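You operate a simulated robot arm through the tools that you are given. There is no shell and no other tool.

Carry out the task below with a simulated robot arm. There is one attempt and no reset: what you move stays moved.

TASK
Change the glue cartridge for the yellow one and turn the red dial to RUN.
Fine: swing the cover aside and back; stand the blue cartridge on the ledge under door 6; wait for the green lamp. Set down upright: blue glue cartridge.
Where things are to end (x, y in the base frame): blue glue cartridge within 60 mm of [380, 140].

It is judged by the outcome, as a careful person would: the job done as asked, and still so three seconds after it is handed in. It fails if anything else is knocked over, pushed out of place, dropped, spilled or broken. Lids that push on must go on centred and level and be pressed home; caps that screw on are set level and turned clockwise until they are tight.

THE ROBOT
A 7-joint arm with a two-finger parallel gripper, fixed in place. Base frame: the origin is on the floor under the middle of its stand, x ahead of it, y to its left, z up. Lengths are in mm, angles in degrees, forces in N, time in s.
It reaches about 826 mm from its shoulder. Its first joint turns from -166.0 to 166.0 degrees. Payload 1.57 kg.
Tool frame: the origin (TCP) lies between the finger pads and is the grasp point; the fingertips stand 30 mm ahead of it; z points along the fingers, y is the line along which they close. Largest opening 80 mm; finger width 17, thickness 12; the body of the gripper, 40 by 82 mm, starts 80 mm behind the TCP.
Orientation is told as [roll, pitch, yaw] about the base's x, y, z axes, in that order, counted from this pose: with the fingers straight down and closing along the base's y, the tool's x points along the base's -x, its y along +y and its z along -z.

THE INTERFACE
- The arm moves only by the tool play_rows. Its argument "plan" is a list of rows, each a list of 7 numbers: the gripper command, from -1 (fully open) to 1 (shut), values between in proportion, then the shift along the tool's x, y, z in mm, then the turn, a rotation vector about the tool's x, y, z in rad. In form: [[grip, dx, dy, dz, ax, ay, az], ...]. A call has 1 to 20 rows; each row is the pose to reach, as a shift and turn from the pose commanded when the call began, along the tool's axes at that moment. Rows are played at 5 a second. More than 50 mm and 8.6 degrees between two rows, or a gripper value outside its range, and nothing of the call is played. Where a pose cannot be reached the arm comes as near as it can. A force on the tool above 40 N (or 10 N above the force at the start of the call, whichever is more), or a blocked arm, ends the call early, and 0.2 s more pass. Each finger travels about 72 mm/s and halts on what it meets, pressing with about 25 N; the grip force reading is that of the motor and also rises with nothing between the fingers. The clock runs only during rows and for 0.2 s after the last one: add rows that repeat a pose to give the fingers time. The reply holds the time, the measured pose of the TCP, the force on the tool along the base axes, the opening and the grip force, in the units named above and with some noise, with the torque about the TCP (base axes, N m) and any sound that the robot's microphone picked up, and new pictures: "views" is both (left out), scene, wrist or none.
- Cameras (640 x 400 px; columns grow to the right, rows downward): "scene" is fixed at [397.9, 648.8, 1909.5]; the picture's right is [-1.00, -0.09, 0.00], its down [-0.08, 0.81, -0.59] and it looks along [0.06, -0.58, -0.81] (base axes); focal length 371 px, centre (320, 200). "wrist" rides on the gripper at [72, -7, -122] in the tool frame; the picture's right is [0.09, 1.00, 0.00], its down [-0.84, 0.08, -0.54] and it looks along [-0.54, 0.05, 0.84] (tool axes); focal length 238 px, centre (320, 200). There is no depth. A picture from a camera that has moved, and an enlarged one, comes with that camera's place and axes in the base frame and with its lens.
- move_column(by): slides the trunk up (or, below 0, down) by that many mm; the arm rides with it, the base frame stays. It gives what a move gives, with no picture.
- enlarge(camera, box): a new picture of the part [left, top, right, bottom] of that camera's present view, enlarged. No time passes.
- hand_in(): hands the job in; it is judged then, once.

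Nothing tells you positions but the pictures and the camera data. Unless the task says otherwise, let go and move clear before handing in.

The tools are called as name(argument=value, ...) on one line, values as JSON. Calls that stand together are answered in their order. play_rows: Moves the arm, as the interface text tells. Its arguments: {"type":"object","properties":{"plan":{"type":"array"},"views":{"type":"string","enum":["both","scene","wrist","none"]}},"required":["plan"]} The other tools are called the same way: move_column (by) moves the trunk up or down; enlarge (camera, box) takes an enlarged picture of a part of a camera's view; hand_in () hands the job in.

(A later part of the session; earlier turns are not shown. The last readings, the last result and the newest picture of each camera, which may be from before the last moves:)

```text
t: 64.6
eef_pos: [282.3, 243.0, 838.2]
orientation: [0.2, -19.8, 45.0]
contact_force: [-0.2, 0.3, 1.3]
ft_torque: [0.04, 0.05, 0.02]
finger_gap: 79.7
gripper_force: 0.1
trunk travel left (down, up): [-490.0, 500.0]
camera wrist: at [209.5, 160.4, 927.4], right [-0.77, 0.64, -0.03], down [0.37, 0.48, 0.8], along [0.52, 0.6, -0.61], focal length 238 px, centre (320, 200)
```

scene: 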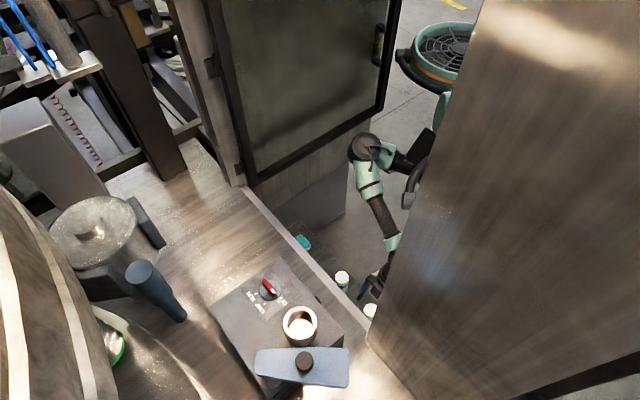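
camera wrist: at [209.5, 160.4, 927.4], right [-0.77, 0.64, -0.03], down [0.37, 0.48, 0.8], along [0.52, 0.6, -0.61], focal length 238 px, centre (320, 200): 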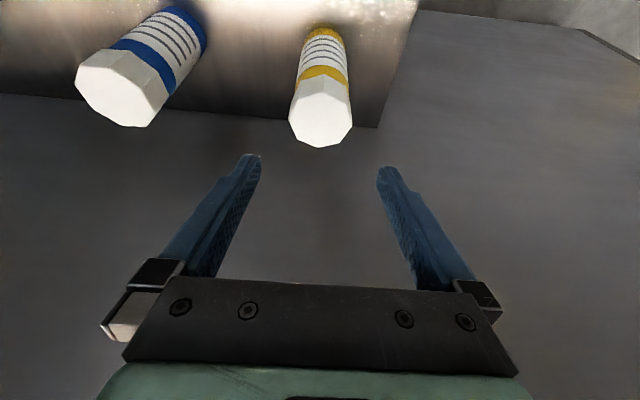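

Yellow now appears exactly where the blue one did before its grasp. Descending straight 90 mm and checking.

play_rows(plan=[[-1, 8, 0, 22, 0, 0, 0], [-1, 16, 0, 44, 0, 0, 0], [-1, 24, 0, 66, 0, 0, 0], [-1, 30.8, 0, 84.6, 0, 0, 0], [-1, 30.8, 0, 84.6, 0, 0, 0]], views="both")

```text
t: 65.8
eef_pos: [281.5, 243.2, 746.9]
orientation: [0.1, -19.9, 45.1]
contact_force: [0.2, -0.6, 0.1]
ft_torque: [0.01, 0.01, -0.01]
finger_gap: 80.0
gripper_force: 0.0
trunk travel left (down, up): [-490.0, 500.0]
camera wrist: at [209.6, 160.5, 837.5], right [-0.77, 0.64, -0.03], down [0.37, 0.48, 0.8], along [0.52, 0.6, -0.61], focal length 238 px, centre (320, 200)
```

scene: 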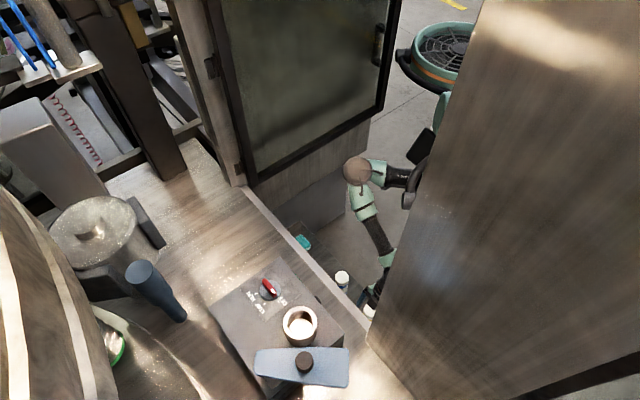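
wrist: 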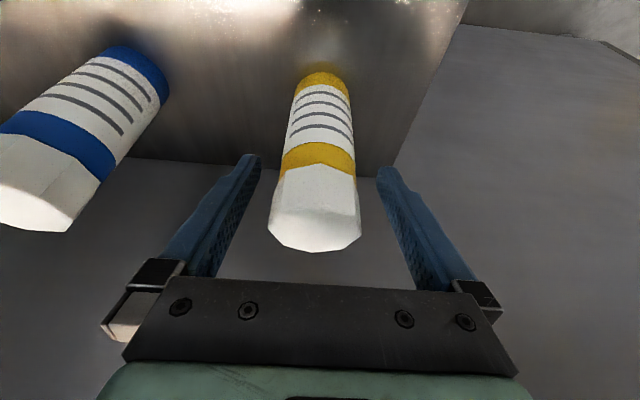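

Centred. Closing on the yellow cartridge.

play_rows(plan=[[-0.4, 0, 0, 0, 0, 0, 0], [0.1, 0, 0, 0, 0, 0, 0], [1, 0, 0, 0, 0, 0, 0], [1, 0, 0, 0, 0, 0, 0], [1, 0, 0, 0, 0, 0, 0]], views="wrist")

```text
t: 67.0
eef_pos: [281.8, 241.8, 747.5]
orientation: [0.1, -19.9, 45.1]
contact_force: [0.4, 0.1, 0.0]
ft_torque: [0.02, -0.01, 0.01]
finger_gap: 46.2
gripper_force: 25.1
trunk travel left (down, up): [-490.0, 500.0]
camera wrist: at [209.8, 160.5, 837.7], right [-0.77, 0.64, -0.03], down [0.37, 0.48, 0.79], along [0.52, 0.6, -0.61], focal length 238 px, centre (320, 200)
```

wrist: 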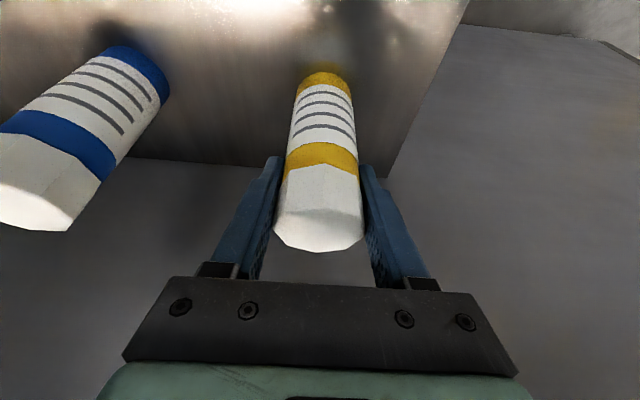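

Gripped at 46 mm. Lifting straight up off the ledge.

play_rows(plan=[[1, -3.4, 0, -9.4, 0, 0, 0], [1, -8.6, 0, -23.5, 0, 0, 0], [1, -14, 0, -38, 0, 0, 0], [1, -20.5, 0, -56.4, 0, 0, 0], [1, -20.5, 0, -56.4, 0, 0, 0]], views="both")

move_column(by=395)

play_rows(plan=[[1, -5, 0, -14, 0, 0, 0], [1, -15, 0, -42, 0, 0, 0], [1, -27, 0, -75, 0, 0, 0], [1, -36, 0, -100, 0, 0, 0], [1, -43, 0, -118, 0, 0, 0], [1, -43, 0, -118, 0, 0, 0]], views="both")

```text
t: 68.2
eef_pos: [281.5, 242.8, 808.8]
orientation: [0.0, -19.9, 45.1]
contact_force: [-0.7, -0.3, -2.0]
ft_torque: [0.02, -0.04, -0.01]
finger_gap: 46.5
gripper_force: 25.1
trunk travel left (down, up): [-490.0, 500.0]
camera wrist: at [209.4, 160.8, 898.8], right [-0.77, 0.64, -0.03], down [0.37, 0.48, 0.79], along [0.52, 0.6, -0.61], focal length 238 px, centre (320, 200)
```

scene: 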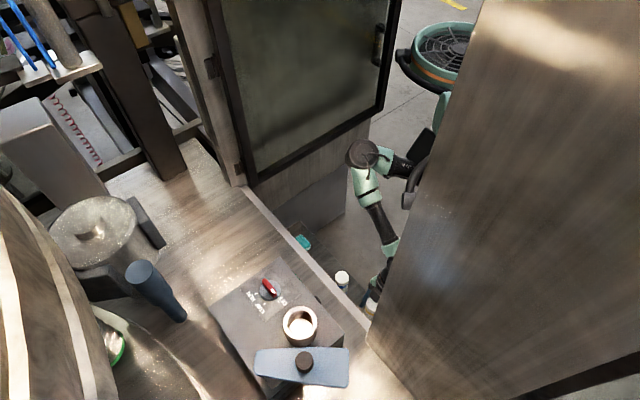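
wrist: 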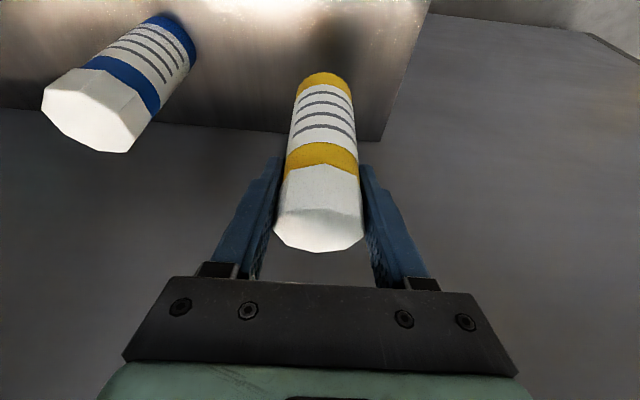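

```text
t: 72.0
eef_pos: [280.7, 243.2, 1203.3]
orientation: [0.2, -19.8, 45.1]
contact_force: [-1.1, 0.3, -0.7]
ft_torque: [-0.02, 0.01, -0.01]
finger_gap: 46.5
gripper_force: 24.9
trunk travel left (down, up): [-885.0, 105.0]
```

```text
t: 73.4
eef_pos: [282.1, 243.7, 1329.9]
orientation: [0.2, -19.9, 45.0]
contact_force: [-0.2, 0.3, -2.0]
ft_torque: [0.02, -0.02, -0.01]
finger_gap: 46.3
gripper_force: 25.4
trunk travel left (down, up): [-885.0, 105.0]
camera wrist: at [209.8, 161.6, 1419.6], right [-0.77, 0.64, -0.03], down [0.37, 0.48, 0.79], along [0.52, 0.6, -0.61], focal length 238 px, centre (320, 200)
```

scene: 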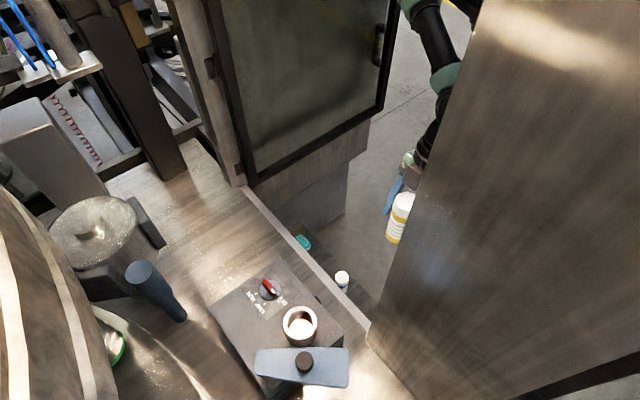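
wrist: 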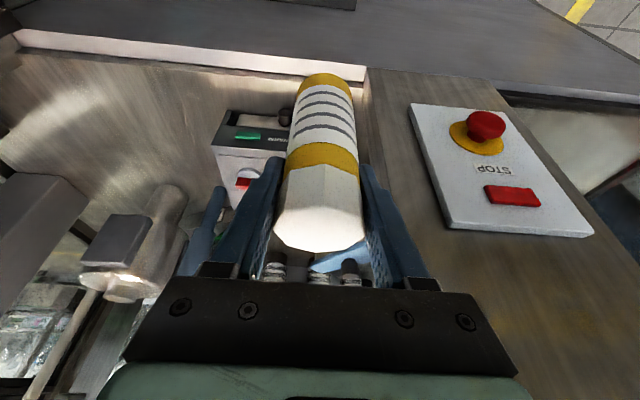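

Holding yellow above at z ≈ 1330. Before moving in, I'll measure the empty socket accurately.

enlarge(camera="scene", box=[265, 290, 335, 360])

enlarge(camera="wrist", box=[200, 90, 380, 220])

```text
5.71 times, centred on (300, 325) of scene
camera zoom: at [397.9, 648.8, 1909.5], right [-1.0, -0.09, 0.0], down [-0.08, 0.81, -0.59], along [0.06, -0.58, -0.81], focal length 2118 px, centre (434, -514)
```

zoom: 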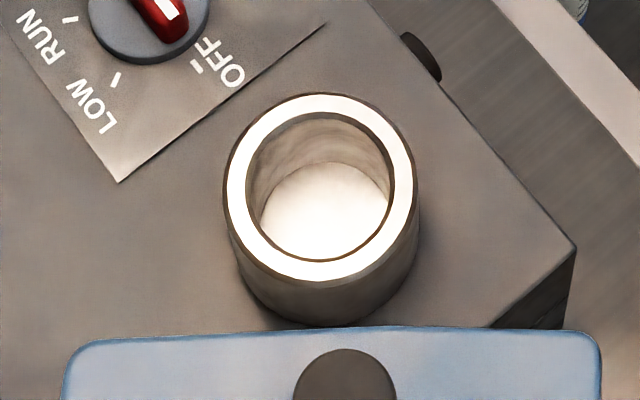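

```text
3.08 times, centred on (290, 155) of wrist
camera zoom: at [209.8, 161.6, 1419.6], right [-0.77, 0.64, -0.03], down [0.37, 0.48, 0.79], along [0.52, 0.6, -0.61], focal length 733 px, centre (412, 338)
```

zoom: 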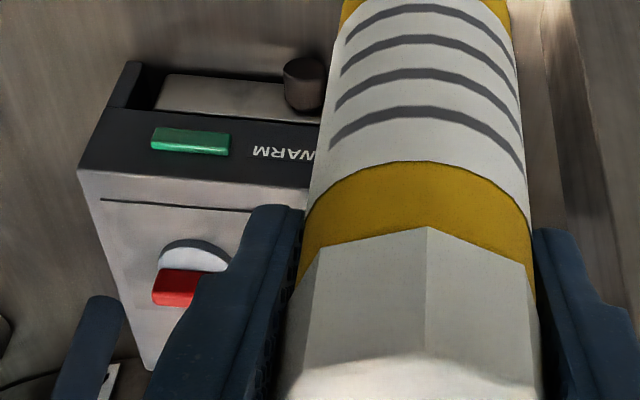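

The socket centre is at about (463.5, 418), inner diameter ≈ 53 mm, so there is ±4 mm of play. Moving the yellow cartridge over it.

play_rows(plan=[[1, -20, -14, 7, 0, 0, 0], [1, -56, -36.6, 20.4, 0, 0, 0], [1, -86, -31.4, 31.4, -0.01, 0, -0.027], [1, -116, -26.2, 42.3, -0.02, 0, -0.055], [1, -146, -21, 53.2, -0.03, 0, -0.082], [1, -176, -15.8, 64.2, -0.04, 0, -0.109], [1, -206, -10.6, 75.1, -0.05, 0, -0.137], [1, -228, -6.8, 83.1, -0.06, 0, -0.164], [1, -236.2, -5.4, 86.1, -0.06, 0, -0.164], [1, -236.2, -5.4, 86.1, -0.06, 0, -0.164]], views="both")

enlarge(camera="wrist", box=[200, 0, 440, 260])

enlarge(camera="scene", box=[240, 250, 360, 370])

```text
t: 75.6
eef_pos: [463.5, 417.1, 1329.5]
orientation: [0.2, -19.9, 55.1]
contact_force: [-1.1, -0.4, -1.3]
ft_torque: [-0.01, 0.0, -0.04]
finger_gap: 46.4
gripper_force: 25.5
trunk travel left (down, up): [-885.0, 105.0]
camera wrist: at [407.1, 324.0, 1418.6], right [-0.87, 0.5, -0.03], down [0.28, 0.54, 0.79], along [0.41, 0.68, -0.61], focal length 238 px, centre (320, 200)
```

scene: 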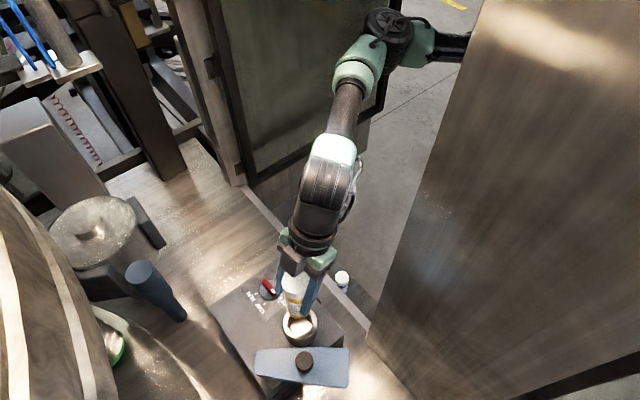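
wrist: 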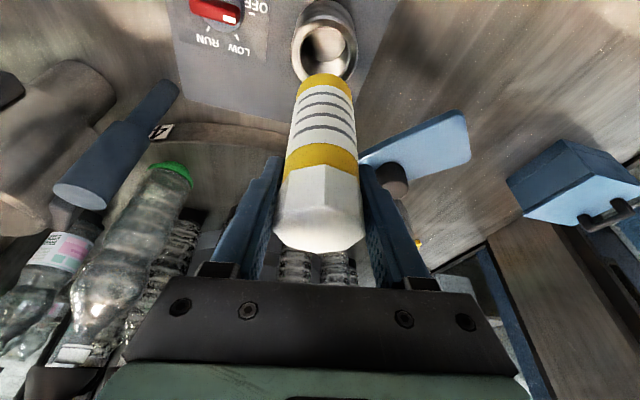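

```text
1.54 times, centred on (320, 130) of wrist
camera zoom: at [407.1, 324.0, 1418.6], right [-0.87, 0.5, -0.03], down [0.28, 0.54, 0.79], along [0.41, 0.68, -0.61], focal length 367 px, centre (320, 308)
```

zoom: 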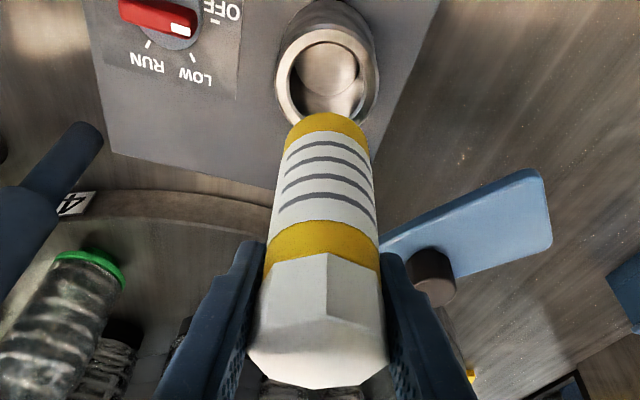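

```text
3.33 times, centred on (300, 310) of scene
camera zoom: at [397.9, 648.8, 1909.5], right [-1.0, -0.09, 0.0], down [-0.08, 0.81, -0.59], along [0.06, -0.58, -0.81], focal length 1236 px, centre (387, -167)
```

zoom: 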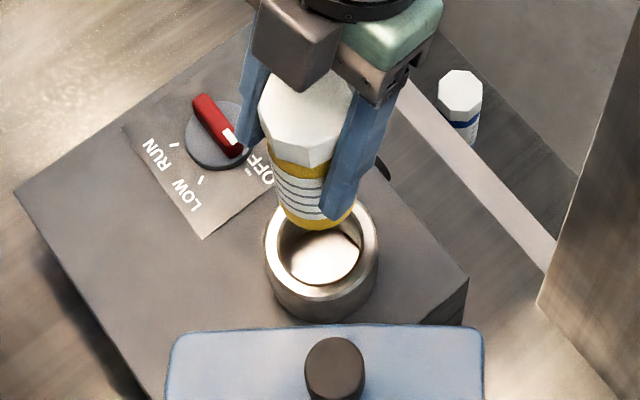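

Aligned over the socket and the blue cartridge stands upright on the ledge. Lowering to just above the rim.

play_rows(plan=[[1, 6, 0.3, 16, 0, 0, 0], [1, 12, 0.3, 33, 0, 0, 0], [1, 18, 0.3, 50, 0, 0, 0], [1, 22, 0.3, 61.5, 0, 0, 0], [1, 22, 0.3, 61.5, 0, 0, 0]], views="none")

enlarge(camera="wrist", box=[240, 0, 400, 130])

enlarge(camera="scene", box=[260, 280, 340, 360])

```text
t: 76.8
eef_pos: [464.5, 417.3, 1263.8]
orientation: [0.1, -20.0, 55.1]
contact_force: [-0.9, -0.3, -2.2]
ft_torque: [0.01, 0.0, 0.04]
finger_gap: 46.4
gripper_force: 25.5
trunk travel left (down, up): [-885.0, 105.0]
```

```text
3.08 times, centred on (320, 65) of wrist
camera zoom: at [406.5, 323.8, 1353.1], right [-0.87, 0.5, -0.03], down [0.28, 0.54, 0.8], along [0.41, 0.68, -0.61], focal length 733 px, centre (320, 615)
```

zoom: 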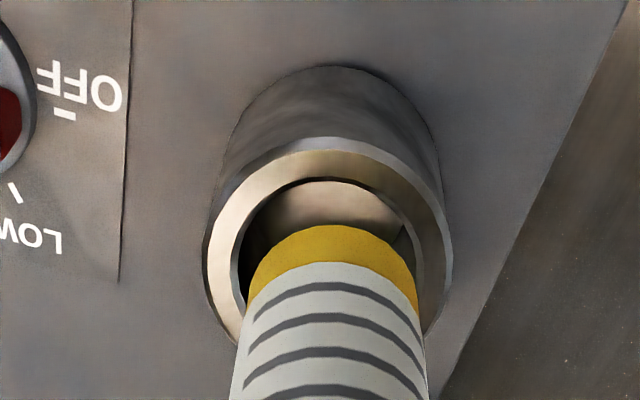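

```text
5.00 times, centred on (300, 320) of scene
camera zoom: at [397.9, 648.8, 1909.5], right [-1.0, -0.09, 0.0], down [-0.08, 0.81, -0.59], along [0.06, -0.58, -0.81], focal length 1853 px, centre (420, -400)
```

zoom: 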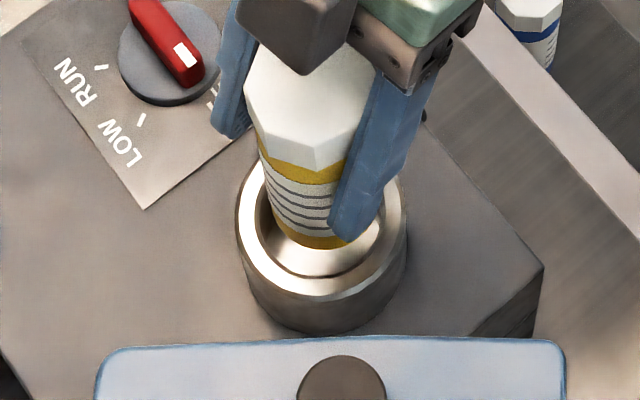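

The bottom of the cartridge is centred over the bore. Inserting gently.

play_rows(plan=[[1, 2.7, 0, 7.5, 0, 0, 0], [1, 5.5, 0, 15, 0, 0, 0], [1, 8.5, 0, 23.5, 0, 0, 0], [1, 11.6, 0, 32, 0, 0, 0], [1, 14.7, 0, 40.5, 0, 0, 0], [1, 17.4, 0, 48, 0, 0, 0], [1, 17.4, 0, 48, 0, 0, 0]], views="both")

```text
t: 78.4
eef_pos: [463.9, 417.6, 1212.7]
orientation: [0.1, -20.0, 55.1]
contact_force: [-0.2, 0.4, -1.8]
ft_torque: [-0.01, -0.01, -0.03]
finger_gap: 46.2
gripper_force: 24.6
trunk travel left (down, up): [-885.0, 105.0]
camera wrist: at [406.4, 324.0, 1302.5], right [-0.87, 0.5, -0.03], down [0.28, 0.54, 0.8], along [0.41, 0.68, -0.61], focal length 238 px, centre (320, 200)
```

scene: 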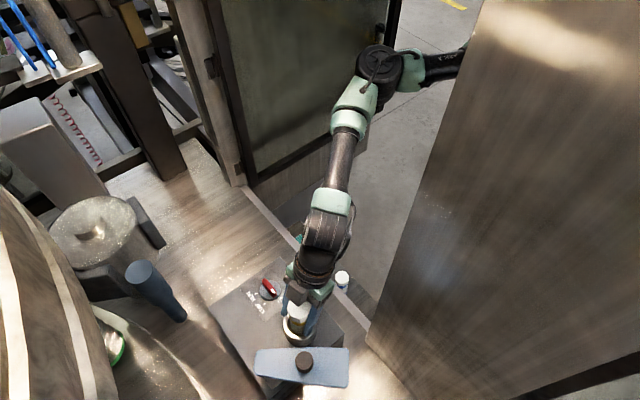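
wrist: 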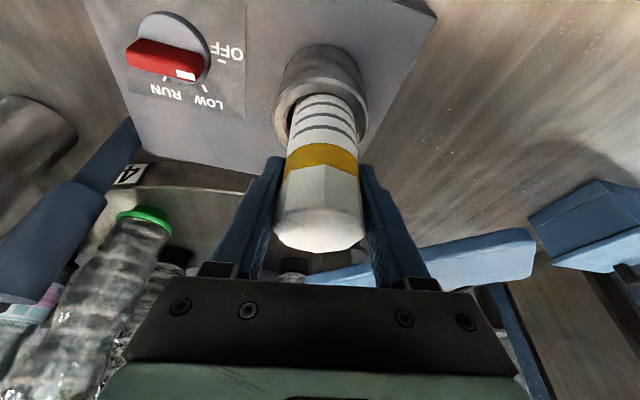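

Sliding in freely. The last bit, in small steps.

play_rows(plan=[[1, 1.3, 0, 3.5, 0, 0, 0], [1, 2.5, 0, 7, 0, 0, 0], [1, 3.8, 0, 10.4, 0, 0, 0], [1, 4.6, 0, 12.7, 0, 0, 0], [1, 4.6, 0, 12.7, 0, 0, 0]], views="none")

```text
t: 79.6
eef_pos: [463.6, 418.6, 1199.5]
orientation: [0.1, -20.0, 55.1]
contact_force: [-0.9, -0.7, -2.4]
ft_torque: [-0.02, 0.01, -0.01]
finger_gap: 46.3
gripper_force: 25.4
trunk travel left (down, up): [-885.0, 105.0]
```

play_rows(plan=[[1, 0.5, 0, 1.4, 0, 0, 0], [1, 1, 0, 2.8, 0, 0, 0], [1, 1, 0, 2.8, 0, 0, 0]], views="wrist")

```text
t: 80.4
eef_pos: [463.5, 417.8, 1195.0]
orientation: [0.1, -19.8, 55.0]
contact_force: [0.2, 0.7, -2.2]
ft_torque: [0.01, -0.02, -0.01]
finger_gap: 46.1
gripper_force: 25.1
trunk travel left (down, up): [-885.0, 105.0]
camera wrist: at [406.3, 324.4, 1285.5], right [-0.87, 0.5, -0.03], down [0.28, 0.54, 0.8], along [0.41, 0.68, -0.61], focal length 238 px, centre (320, 200)
```

wrist: 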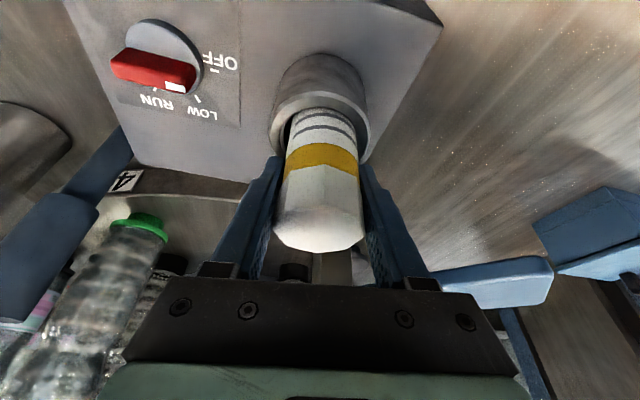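

play_rows(plan=[[1, 0.5, 0, 1.4, 0, 0, 0], [1, 1, 0, 2.8, 0, 0, 0], [1, 1, 0, 2.8, 0, 0, 0]], views="none")

```text
t: 81.2
eef_pos: [463.8, 418.1, 1192.2]
orientation: [0.0, -20.0, 55.1]
contact_force: [0.5, -0.2, 2.6]
ft_torque: [-0.14, -0.04, 0.03]
finger_gap: 46.5
gripper_force: 24.5
trunk travel left (down, up): [-885.0, 105.0]
```

Contact: the force turned from −2 to +2.6 N, so it is touching the socket floor. One more gentle millimetre, then release slowly.

play_rows(plan=[[1, 0.4, 0, 1.1, 0, 0, 0], [1, 0.4, 0, 1.1, 0, 0, 0]], views="none")

play_rows(plan=[[-0.1, 0, 0, 0, 0, 0, 0], [-0.2, 0, 0, 0, 0, 0, 0], [-0.35, 0, 0, 0, 0, 0, 0], [-0.6, 0, 0, 0, 0, 0, 0], [-1, 0, 0, 0, 0, 0, 0], [-1, 0, 0, 0, 0, 0, 0]], views="both")

```text
t: 81.8
eef_pos: [463.5, 418.0, 1195.5]
orientation: [0.1, -20.3, 55.1]
contact_force: [0.2, 0.4, 10.5]
ft_torque: [-0.25, 0.11, -0.02]
finger_gap: 46.5
gripper_force: 24.8
trunk travel left (down, up): [-885.0, 105.0]
```

```text
t: 83.2
eef_pos: [463.6, 418.2, 1191.2]
orientation: [0.1, -20.0, 55.1]
contact_force: [0.0, 0.7, -0.5]
ft_torque: [-0.04, 0.01, 0.02]
finger_gap: 80.0
gripper_force: 0.0
trunk travel left (down, up): [-885.0, 105.0]
camera wrist: at [406.4, 324.2, 1281.7], right [-0.87, 0.5, -0.03], down [0.28, 0.54, 0.8], along [0.41, 0.68, -0.61], focal length 238 px, centre (320, 200)
```

scene: 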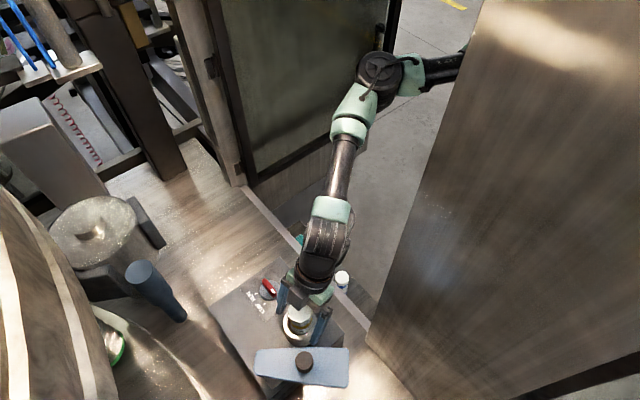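
wrist: 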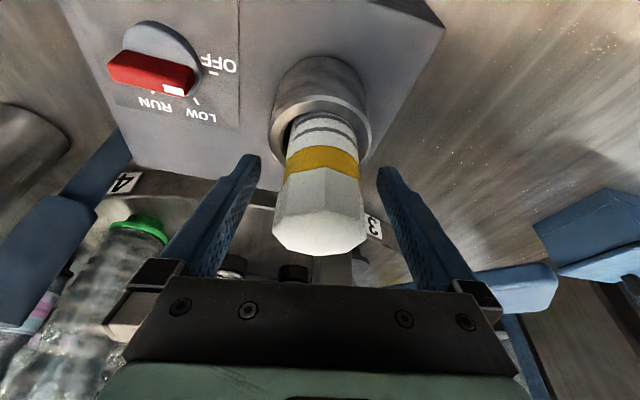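

Released; the yellow cartridge is seated. Now straight up, then back to the pre-grip pose for the cover knob (yaw 75, tilt 40°).

play_rows(plan=[[-1, -8, 0, -22, 0, 0, 0], [-1, -18, 0, -50, 0, 0, 0], [-1, -28, 0, -77, 0, 0, 0], [-1, -37.3, 0, -102.5, 0, 0, 0], [-1, -36.5, 10, -121, -0.044, -0.086, -0.076], [-1, -35.7, 20, -140, -0.088, -0.173, -0.152], [-1, -35, 30, -159, -0.132, -0.259, -0.228], [-1, -34.1, 40.5, -178.3, -0.1754, -0.3455, -0.3039], [-1, -34.1, 40.5, -178.3, -0.1754, -0.3455, -0.3039]], views="both")

enlarge(camera="scene", box=[230, 270, 370, 400])

enlarge(camera="wrist", box=[200, 0, 420, 180])

```text
t: 85.2
eef_pos: [413.2, 417.2, 1371.4]
orientation: [0.2, -40.0, 75.1]
contact_force: [-0.6, 0.8, 0.1]
ft_torque: [0.02, -0.02, 0.02]
finger_gap: 80.0
gripper_force: 0.1
trunk travel left (down, up): [-885.0, 105.0]
camera wrist: at [385.7, 286.8, 1418.2], right [-0.98, 0.19, -0.06], down [0.0, 0.3, 0.95], along [0.2, 0.94, -0.3], focal length 238 px, centre (320, 200)
```

scene: 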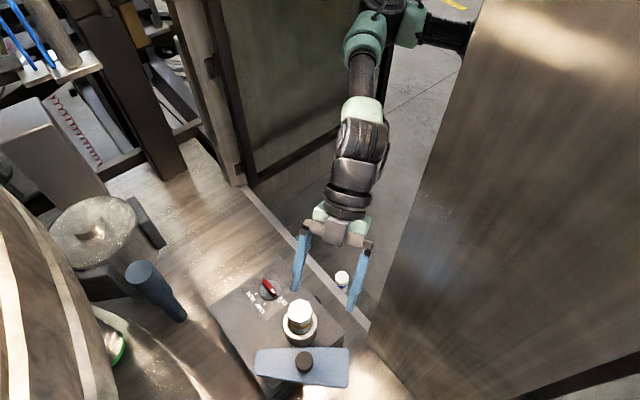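
wrist: 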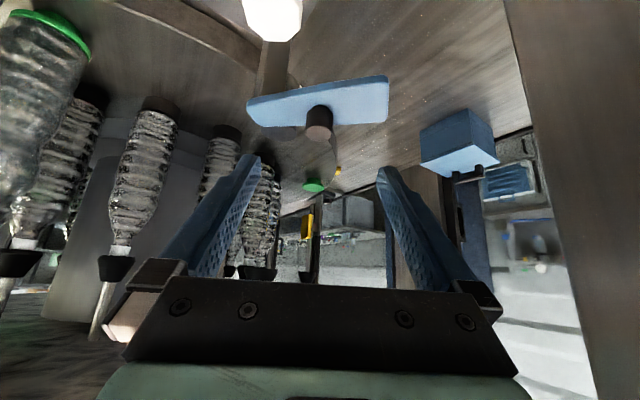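

```text
3.08 times, centred on (300, 335) of scene
camera zoom: at [397.9, 648.8, 1909.5], right [-1.0, -0.09, 0.0], down [-0.08, 0.81, -0.59], along [0.06, -0.58, -0.81], focal length 1140 px, centre (382, -215)
```

zoom: 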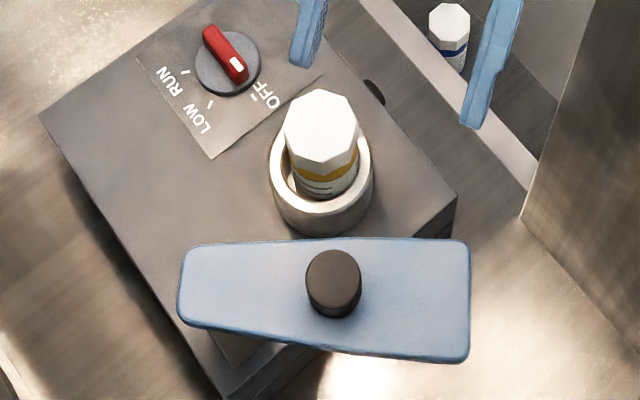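

```text
2.22 times, centred on (310, 90) of wrist
camera zoom: at [385.7, 286.8, 1418.2], right [-0.98, 0.19, -0.06], down [0.0, 0.3, 0.95], along [0.2, 0.94, -0.3], focal length 530 px, centre (342, 444)
```

zoom: 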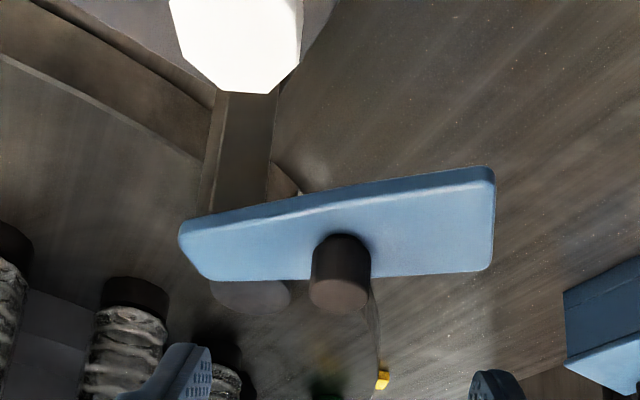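

Yellow sits in the socket, blue stands on the ledge. Now I'll advance to the cover knob again along the same line.

play_rows(plan=[[-0.6, 0, -0.5, 40, 0, 0, 0], [-0.5, 0, -1, 80, 0, 0, 0], [-0.45, -0.2, -1.4, 110, 0, 0, 0], [-0.45, -0.3, -1.4, 129.8, 0, 0, 0], [-0.45, -0.3, -1.4, 129.8, 0, 0, 0]], views="both")

```text
t: 86.4
eef_pos: [436.8, 497.0, 1272.1]
orientation: [0.1, -40.0, 75.0]
contact_force: [0.7, -0.3, -1.2]
ft_torque: [0.0, -0.03, 0.02]
finger_gap: 58.0
gripper_force: 0.0
trunk travel left (down, up): [-885.0, 105.0]
camera wrist: at [408.0, 366.3, 1319.2], right [-0.98, 0.19, -0.06], down [0.0, 0.3, 0.95], along [0.2, 0.93, -0.3], focal length 238 px, centre (320, 200)
```

scene: 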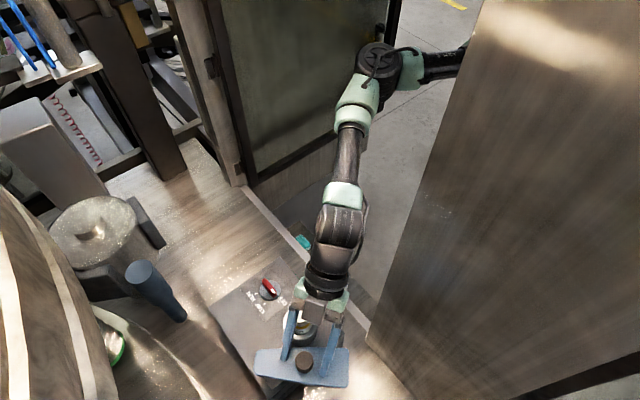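
wrist: 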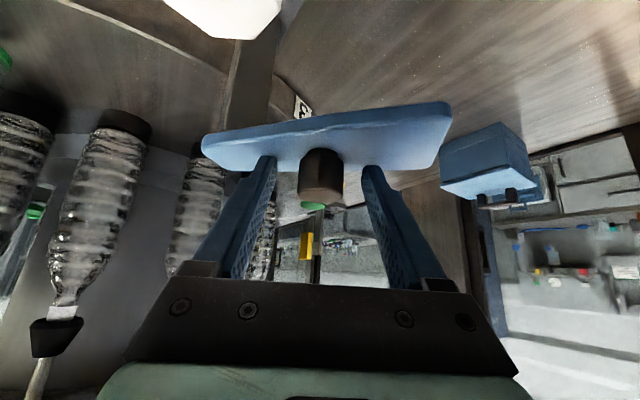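

Closing on the knob and swinging the cover back.

play_rows(plan=[[1, 0, 0, 0, 0, 0, 0], [1, 0, 0, 0, 0, 0, 0], [1, 0, 0, 0, 0, 0, 0], [1, 4.1, -2.2, -3.4, 0, 0, 0], [1, 7.9, -5.1, -6.6, 0, 0, 0], [1, 11.7, -8, -9.8, 0, 0, 0], [1, 15, -11.6, -12.6, 0, 0, 0], [1, 18.4, -15.2, -15.5, 0, 0, 0], [1, 21.2, -19.6, -17.9, 0, 0, 0], [1, 24.1, -24.1, -20.2, 0, 0, 0], [1, 24.1, -24.1, -20.2, 0, 0, 0]], views="both")

```text
t: 88.8
eef_pos: [450.9, 457.2, 1271.9]
orientation: [0.0, -39.8, 74.9]
contact_force: [-15.3, -17.8, -2.8]
ft_torque: [-0.53, 0.3, -0.02]
finger_gap: 29.2
gripper_force: 38.8
trunk travel left (down, up): [-885.0, 105.0]
camera wrist: at [421.4, 325.8, 1319.7], right [-0.98, 0.19, -0.06], down [0.0, 0.31, 0.95], along [0.2, 0.93, -0.3], focal length 238 px, centre (320, 200)
```

scene: 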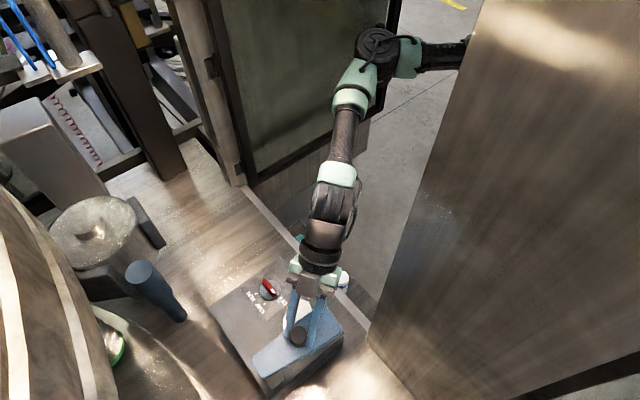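
wrist: 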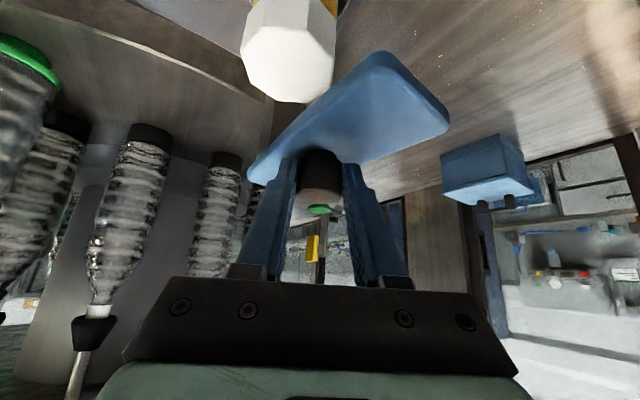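

The cover is following, with some radial preload (23 N), so I'll ease the path outward by ~3 mm and go on to closed.

play_rows(plan=[[1, 1.9, 1.7, -1.6, 0, 0, 0], [1, 4.2, -3.5, -3.5, 0, 0, 0], [1, 6.5, -8.7, -5.4, 0, 0, 0], [1, 8, -13.7, -6.7, 0, 0, 0], [1, 9.4, -18.8, -7.9, 0, 0, 0], [1, 9.4, -18.8, -7.9, 0, 0, 0]], views="both")

```text
t: 90.2
eef_pos: [469.7, 441.9, 1272.8]
orientation: [-0.1, -40.1, 74.8]
contact_force: [1.5, -6.4, -0.6]
ft_torque: [-0.7, 0.23, -0.22]
finger_gap: 29.3
gripper_force: 39.4
trunk travel left (down, up): [-885.0, 105.0]
camera wrist: at [440.8, 311.6, 1319.6], right [-0.98, 0.19, -0.06], down [0.0, 0.3, 0.95], along [0.2, 0.93, -0.3], focal length 238 px, centre (320, 200)
```

scene: 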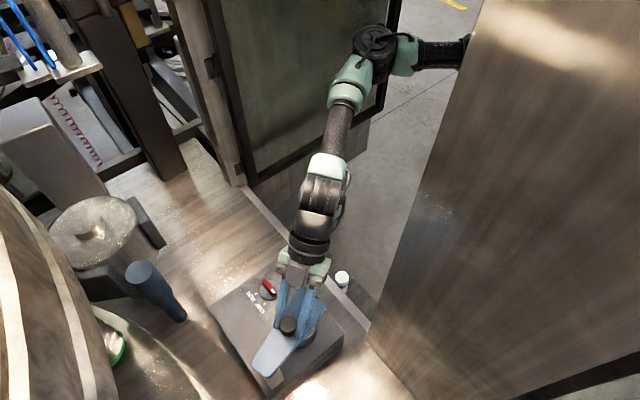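
wrist: 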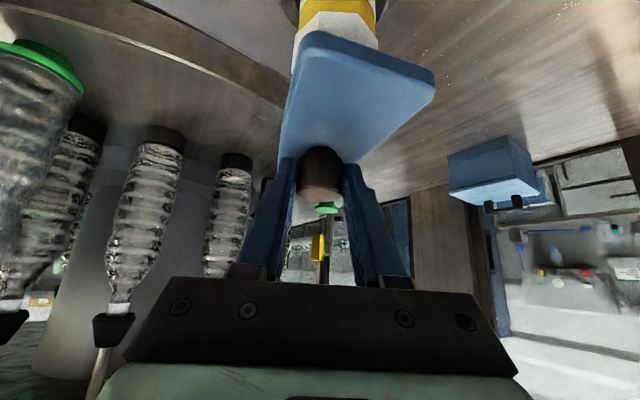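

Nearly home. A further ~9° until the stop is felt.

play_rows(plan=[[1, 0.5, -3.5, -0.5, 0, 0, 0], [1, 1.1, -7, -1, 0, 0, 0], [1, 1.6, -10.6, -1.4, 0, 0, 0], [1, 1.6, -10.6, -1.4, 0, 0, 0]], views="both")

```text
t: 91.2
eef_pos: [474.4, 440.5, 1271.8]
orientation: [0.0, -40.1, 75.2]
contact_force: [-7.1, -0.1, 0.4]
ft_torque: [0.19, -0.08, 0.53]
finger_gap: 29.1
gripper_force: 39.1
trunk travel left (down, up): [-885.0, 105.0]
camera wrist: at [446.6, 309.8, 1319.5], right [-0.98, 0.19, -0.06], down [0.0, 0.3, 0.95], along [0.19, 0.94, -0.29], focal length 238 px, centre (320, 200)
```

scene: 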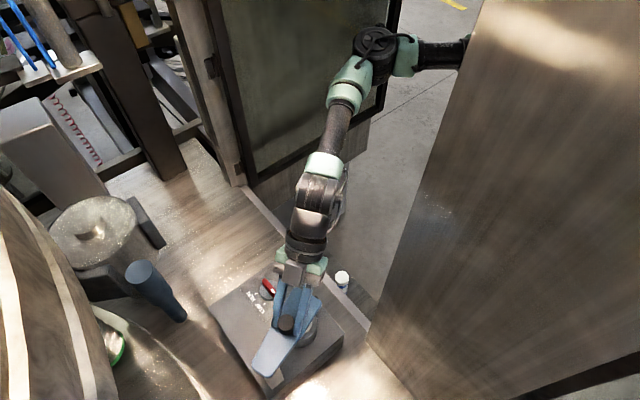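
wrist: 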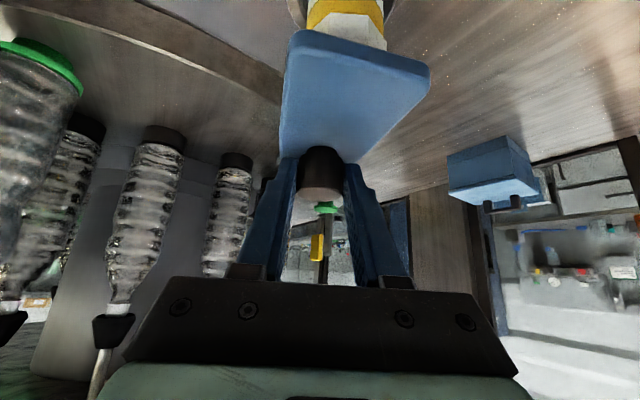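

play_rows(plan=[[1, 0.2, -3, -0.3, 0, 0, 0], [1, 0.4, -5, -0.5, 0, 0, 0], [1, 0.4, -5, -0.5, 0, 0, 0]], views="none")

enlarge(camera="scene", box=[180, 220, 420, 400])

```text
t: 92.0
eef_pos: [476.0, 439.4, 1272.3]
orientation: [0.1, -40.1, 75.0]
contact_force: [-15.8, 2.0, -1.0]
ft_torque: [0.63, 0.43, 0.48]
finger_gap: 28.9
gripper_force: 38.8
trunk travel left (down, up): [-885.0, 105.0]
```

```text
2.22 times, centred on (300, 310) of scene
camera zoom: at [397.9, 648.8, 1909.5], right [-1.0, -0.09, 0.0], down [-0.08, 0.81, -0.59], along [0.06, -0.58, -0.81], focal length 824 px, centre (364, -44)
```

zoom: 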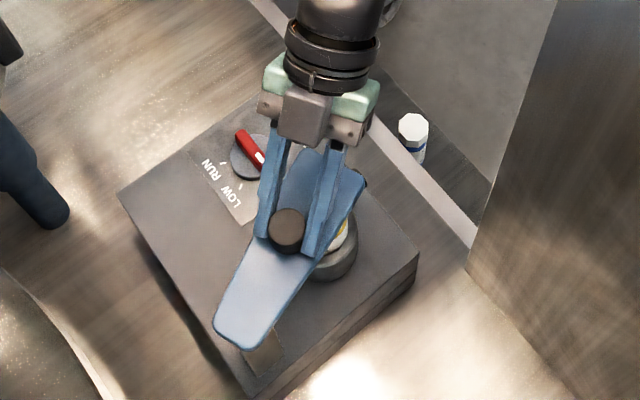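

The cover is back exactly where it started. Relaxing the preload, letting go, and backing off along the fingers.

play_rows(plan=[[1, 0, 3, 0, 0, 0, 0], [0, 0, 3, 0, 0, 0, 0], [-0.4, 0, 3, 0, 0, 0, 0], [-0.4, 0, 3, 0, 0, 0, 0], [-0.4, 0, 3, -25, 0, 0, 0], [-0.4, 0, 3, -60, 0, 0, 0], [-0.4, 0, 3, -95, 0, 0, 0], [-0.4, 0, 3, -130, 0, 0, 0], [-0.4, 0, 3, -130, 0, 0, 0]], views="both")

enlarge(camera="scene", box=[180, 220, 420, 400])

enlarge(camera="scene", box=[240, 260, 310, 330])

```text
t: 94.0
eef_pos: [458.0, 358.6, 1371.0]
orientation: [0.0, -40.0, 75.0]
contact_force: [-0.9, 0.4, 0.3]
ft_torque: [-0.04, -0.01, -0.01]
finger_gap: 56.1
gripper_force: 0.1
trunk travel left (down, up): [-885.0, 105.0]
camera wrist: at [428.9, 228.2, 1417.8], right [-0.98, 0.19, -0.06], down [0.0, 0.3, 0.95], along [0.2, 0.93, -0.3], focal length 238 px, centre (320, 200)
```

scene: 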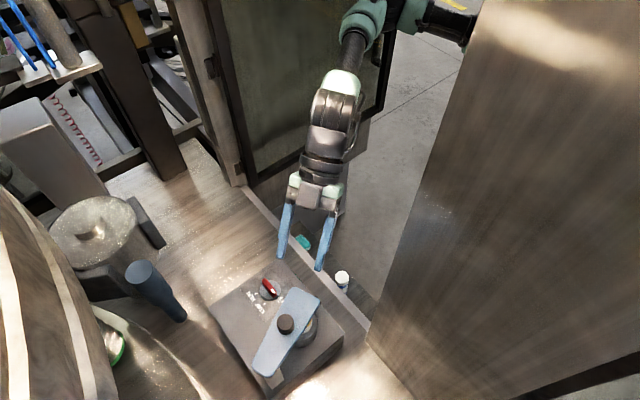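
wrist: 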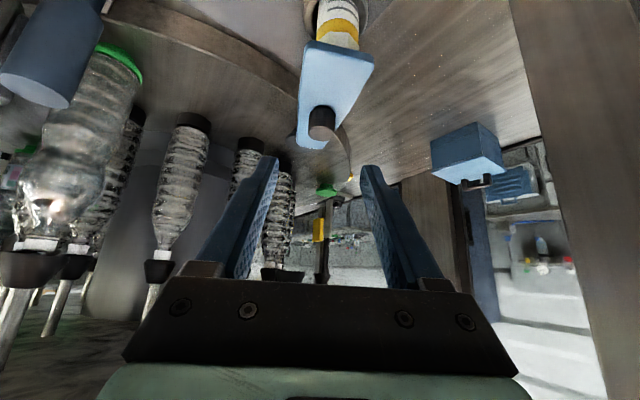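

```text
2.22 times, centred on (300, 310) of scene
camera zoom: at [397.9, 648.8, 1909.5], right [-1.0, -0.09, 0.0], down [-0.08, 0.81, -0.59], along [0.06, -0.58, -0.81], focal length 824 px, centre (364, -44)
```

zoom: 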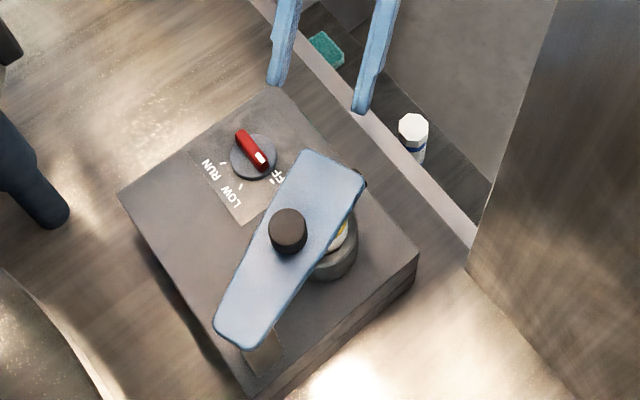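

```text
5.71 times, centred on (275, 295) of scene
camera zoom: at [397.9, 648.8, 1909.5], right [-1.0, -0.09, 0.0], down [-0.08, 0.81, -0.59], along [0.06, -0.58, -0.81], focal length 2118 px, centre (577, -343)
```

zoom: 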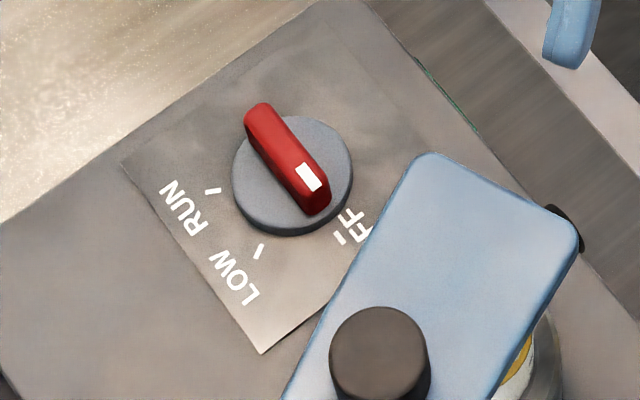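

The cover is closed over the yellow cartridge. Now the dial: centre ≈ (543.5, 338.5), red bar top z ≈ 1131, pointing to OFF (azimuth 135°), with RUN at ≈ 13° — about 120° clockwise. I'll move right, clear of the cover, then lower the trunk for a good posture.

play_rows(plan=[[-0.4, 8.6, -24, -7.2, -0.043, 0.043, -0.061], [-0.4, 17.2, -48.5, -14.5, -0.085, 0.087, -0.122], [-0.4, 25.9, -72.7, -21.7, -0.128, 0.13, -0.183], [-0.4, 34.5, -97, -29, -0.1705, 0.1733, -0.2434], [-0.4, 34.5, -97, -29, -0.1705, 0.1733, -0.2434]], views="scene")

move_column(by=-150)

enlarge(camera="wrist", box=[0, 0, 640, 400])

```text
t: 95.2
eef_pos: [456.2, 358.5, 1371.3]
orientation: [0.0, -39.9, 74.9]
contact_force: [0.3, 0.0, -0.3]
ft_torque: [0.03, -0.02, -0.04]
finger_gap: 56.0
gripper_force: 0.0
out of reach, approached as far as the arm can: row 1, 2, 3, 4, 5
trunk travel left (down, up): [-885.0, 105.0]
```

scene: 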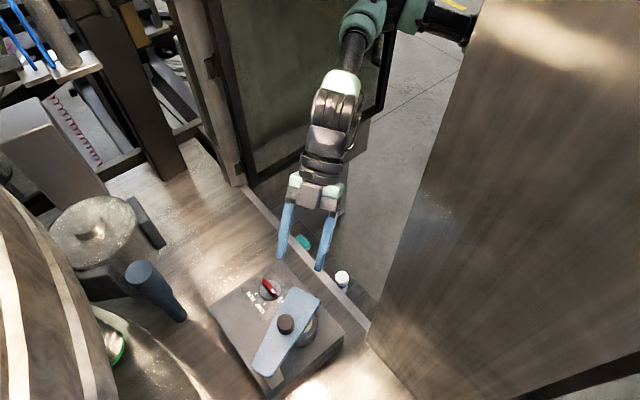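

```text
t: 97.0
eef_pos: [456.9, 359.3, 1221.8]
orientation: [0.1, -40.0, 75.0]
contact_force: [-0.5, -0.4, 0.2]
ft_torque: [0.01, 0.02, 0.01]
finger_gap: 56.2
gripper_force: 0.1
trunk travel left (down, up): [-735.0, 255.0]
```

```text
1.00 times, centred on (320, 200) of wrist (not enlarged: the box is as wide or as high as the picture)
camera zoom: at [428.1, 227.3, 1267.8], right [-0.98, 0.19, -0.06], down [0.0, 0.3, 0.95], along [0.2, 0.93, -0.3], focal length 238 px, centre (320, 200)
```

zoom: 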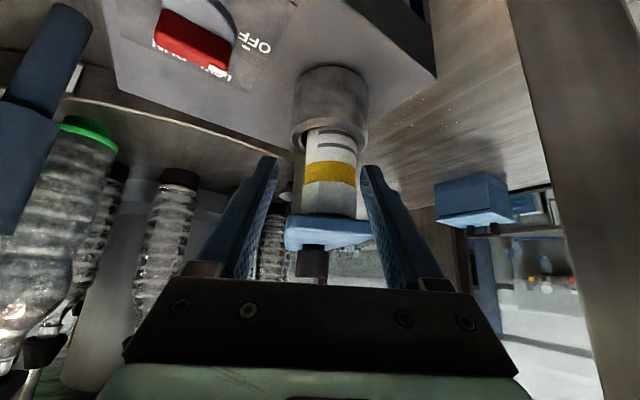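

That sideways move wasn't reachable (likely a wrist joint limit), so the arm stayed and the trunk lowered it beside the cover without touching. I'll raise it straight back up first.

move_column(by=110)

```text
t: 98.4
eef_pos: [457.2, 358.1, 1329.5]
orientation: [0.1, -40.0, 74.9]
contact_force: [0.7, -0.2, -0.2]
ft_torque: [-0.01, 0.0, -0.02]
finger_gap: 56.0
gripper_force: 0.1
trunk travel left (down, up): [-845.0, 145.0]
```

Now testing the sideways move alone, without turning the tool.

play_rows(plan=[[-0.4, 8, -24, -7, 0, 0, 0], [-0.4, 17, -48, -14, 0, 0, 0], [-0.4, 25, -71, -21, 0, 0, 0], [-0.4, 25, -71, -21, 0, 0, 0]], views="both")

```text
t: 99.4
eef_pos: [463.4, 354.0, 1329.9]
orientation: [0.0, -40.1, 75.0]
contact_force: [-1.0, 0.4, -0.1]
ft_torque: [0.0, -0.01, 0.02]
finger_gap: 56.1
gripper_force: 0.0
out of reach, approached as far as the arm can: row 1, 2, 3, 4
trunk travel left (down, up): [-845.0, 145.0]
camera wrist: at [435.5, 222.5, 1377.8], right [-0.98, 0.19, -0.06], down [0.0, 0.3, 0.95], along [0.2, 0.93, -0.3], focal length 238 px, centre (320, 200)
```

scene: 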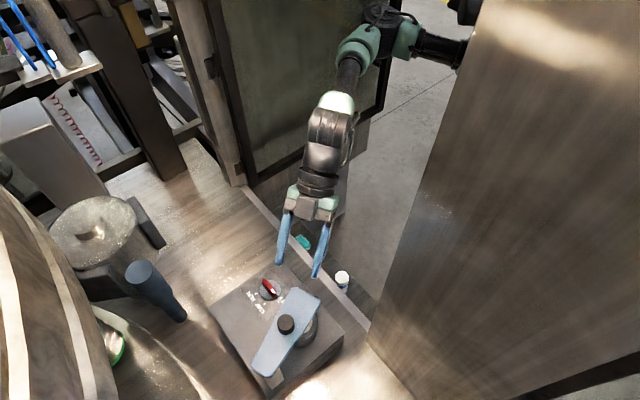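
wrist: 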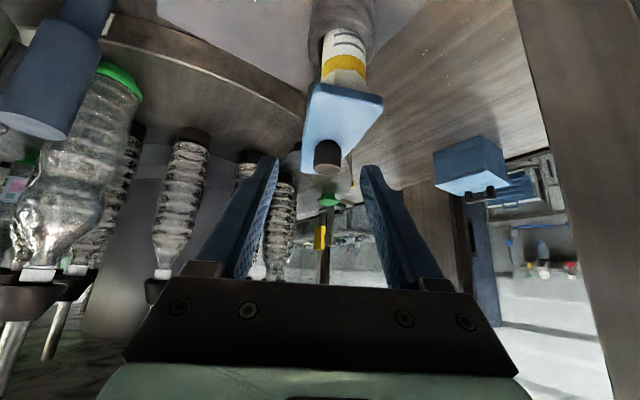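

The wrist's turn limit blocks moving right at yaw 75. So for the dial I'll first nudge its bar with closed fingertips at yaw 55, then grip it at yaw ≤ 65. Re-orienting now.

play_rows(plan=[[0, 0, 0, 0, 0.05, 0.043, 0.072], [0.5, 0, -8, 0, 0.1, 0.086, 0.143], [1, 8, -20, 4, 0.15, 0.13, 0.215], [1, 16, -34, 10, 0.2004, 0.1728, 0.2863], [1, 26.2, -47.5, 17.2, 0.2004, 0.1728, 0.2863], [1, 26.2, -47.5, 17.2, 0.2004, 0.1728, 0.2863]], views="both")

```text
t: 100.8
eef_pos: [506.7, 331.9, 1300.5]
orientation: [0.1, -30.0, 54.9]
contact_force: [0.5, -0.4, -0.5]
ft_torque: [0.02, -0.04, -0.02]
finger_gap: 0.2
gripper_force: 21.5
trunk travel left (down, up): [-845.0, 145.0]
camera wrist: at [441.6, 227.2, 1370.4], right [-0.86, 0.5, -0.05], down [0.2, 0.42, 0.89], along [0.47, 0.76, -0.46], focal length 238 px, centre (320, 200)
```

scene: 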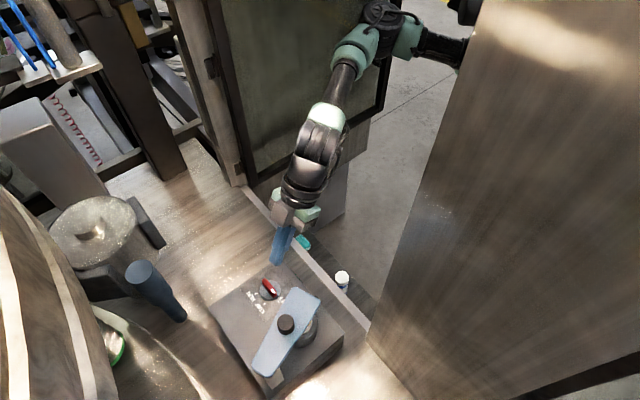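
wrist: 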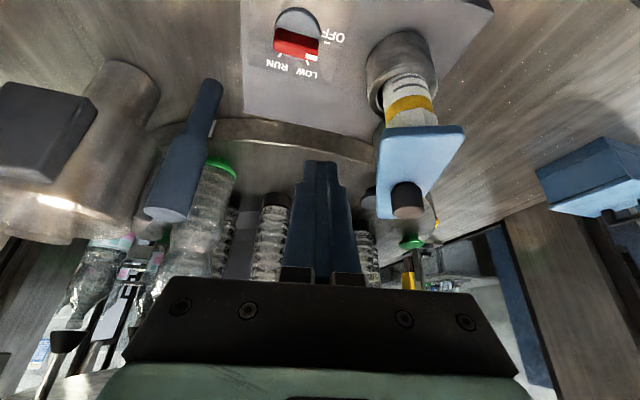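

enlarge(camera="wrist", box=[240, 0, 360, 90])

```text
4.44 times, centred on (300, 45) of wrist
camera zoom: at [441.6, 227.2, 1370.4], right [-0.86, 0.5, -0.05], down [0.2, 0.42, 0.89], along [0.47, 0.76, -0.46], focal length 1059 px, centre (409, 889)
```

zoom: 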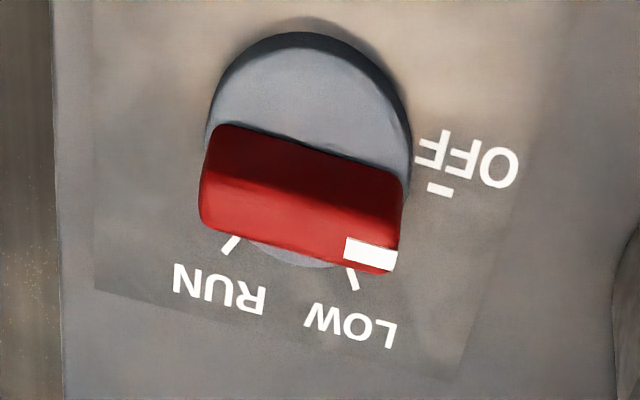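

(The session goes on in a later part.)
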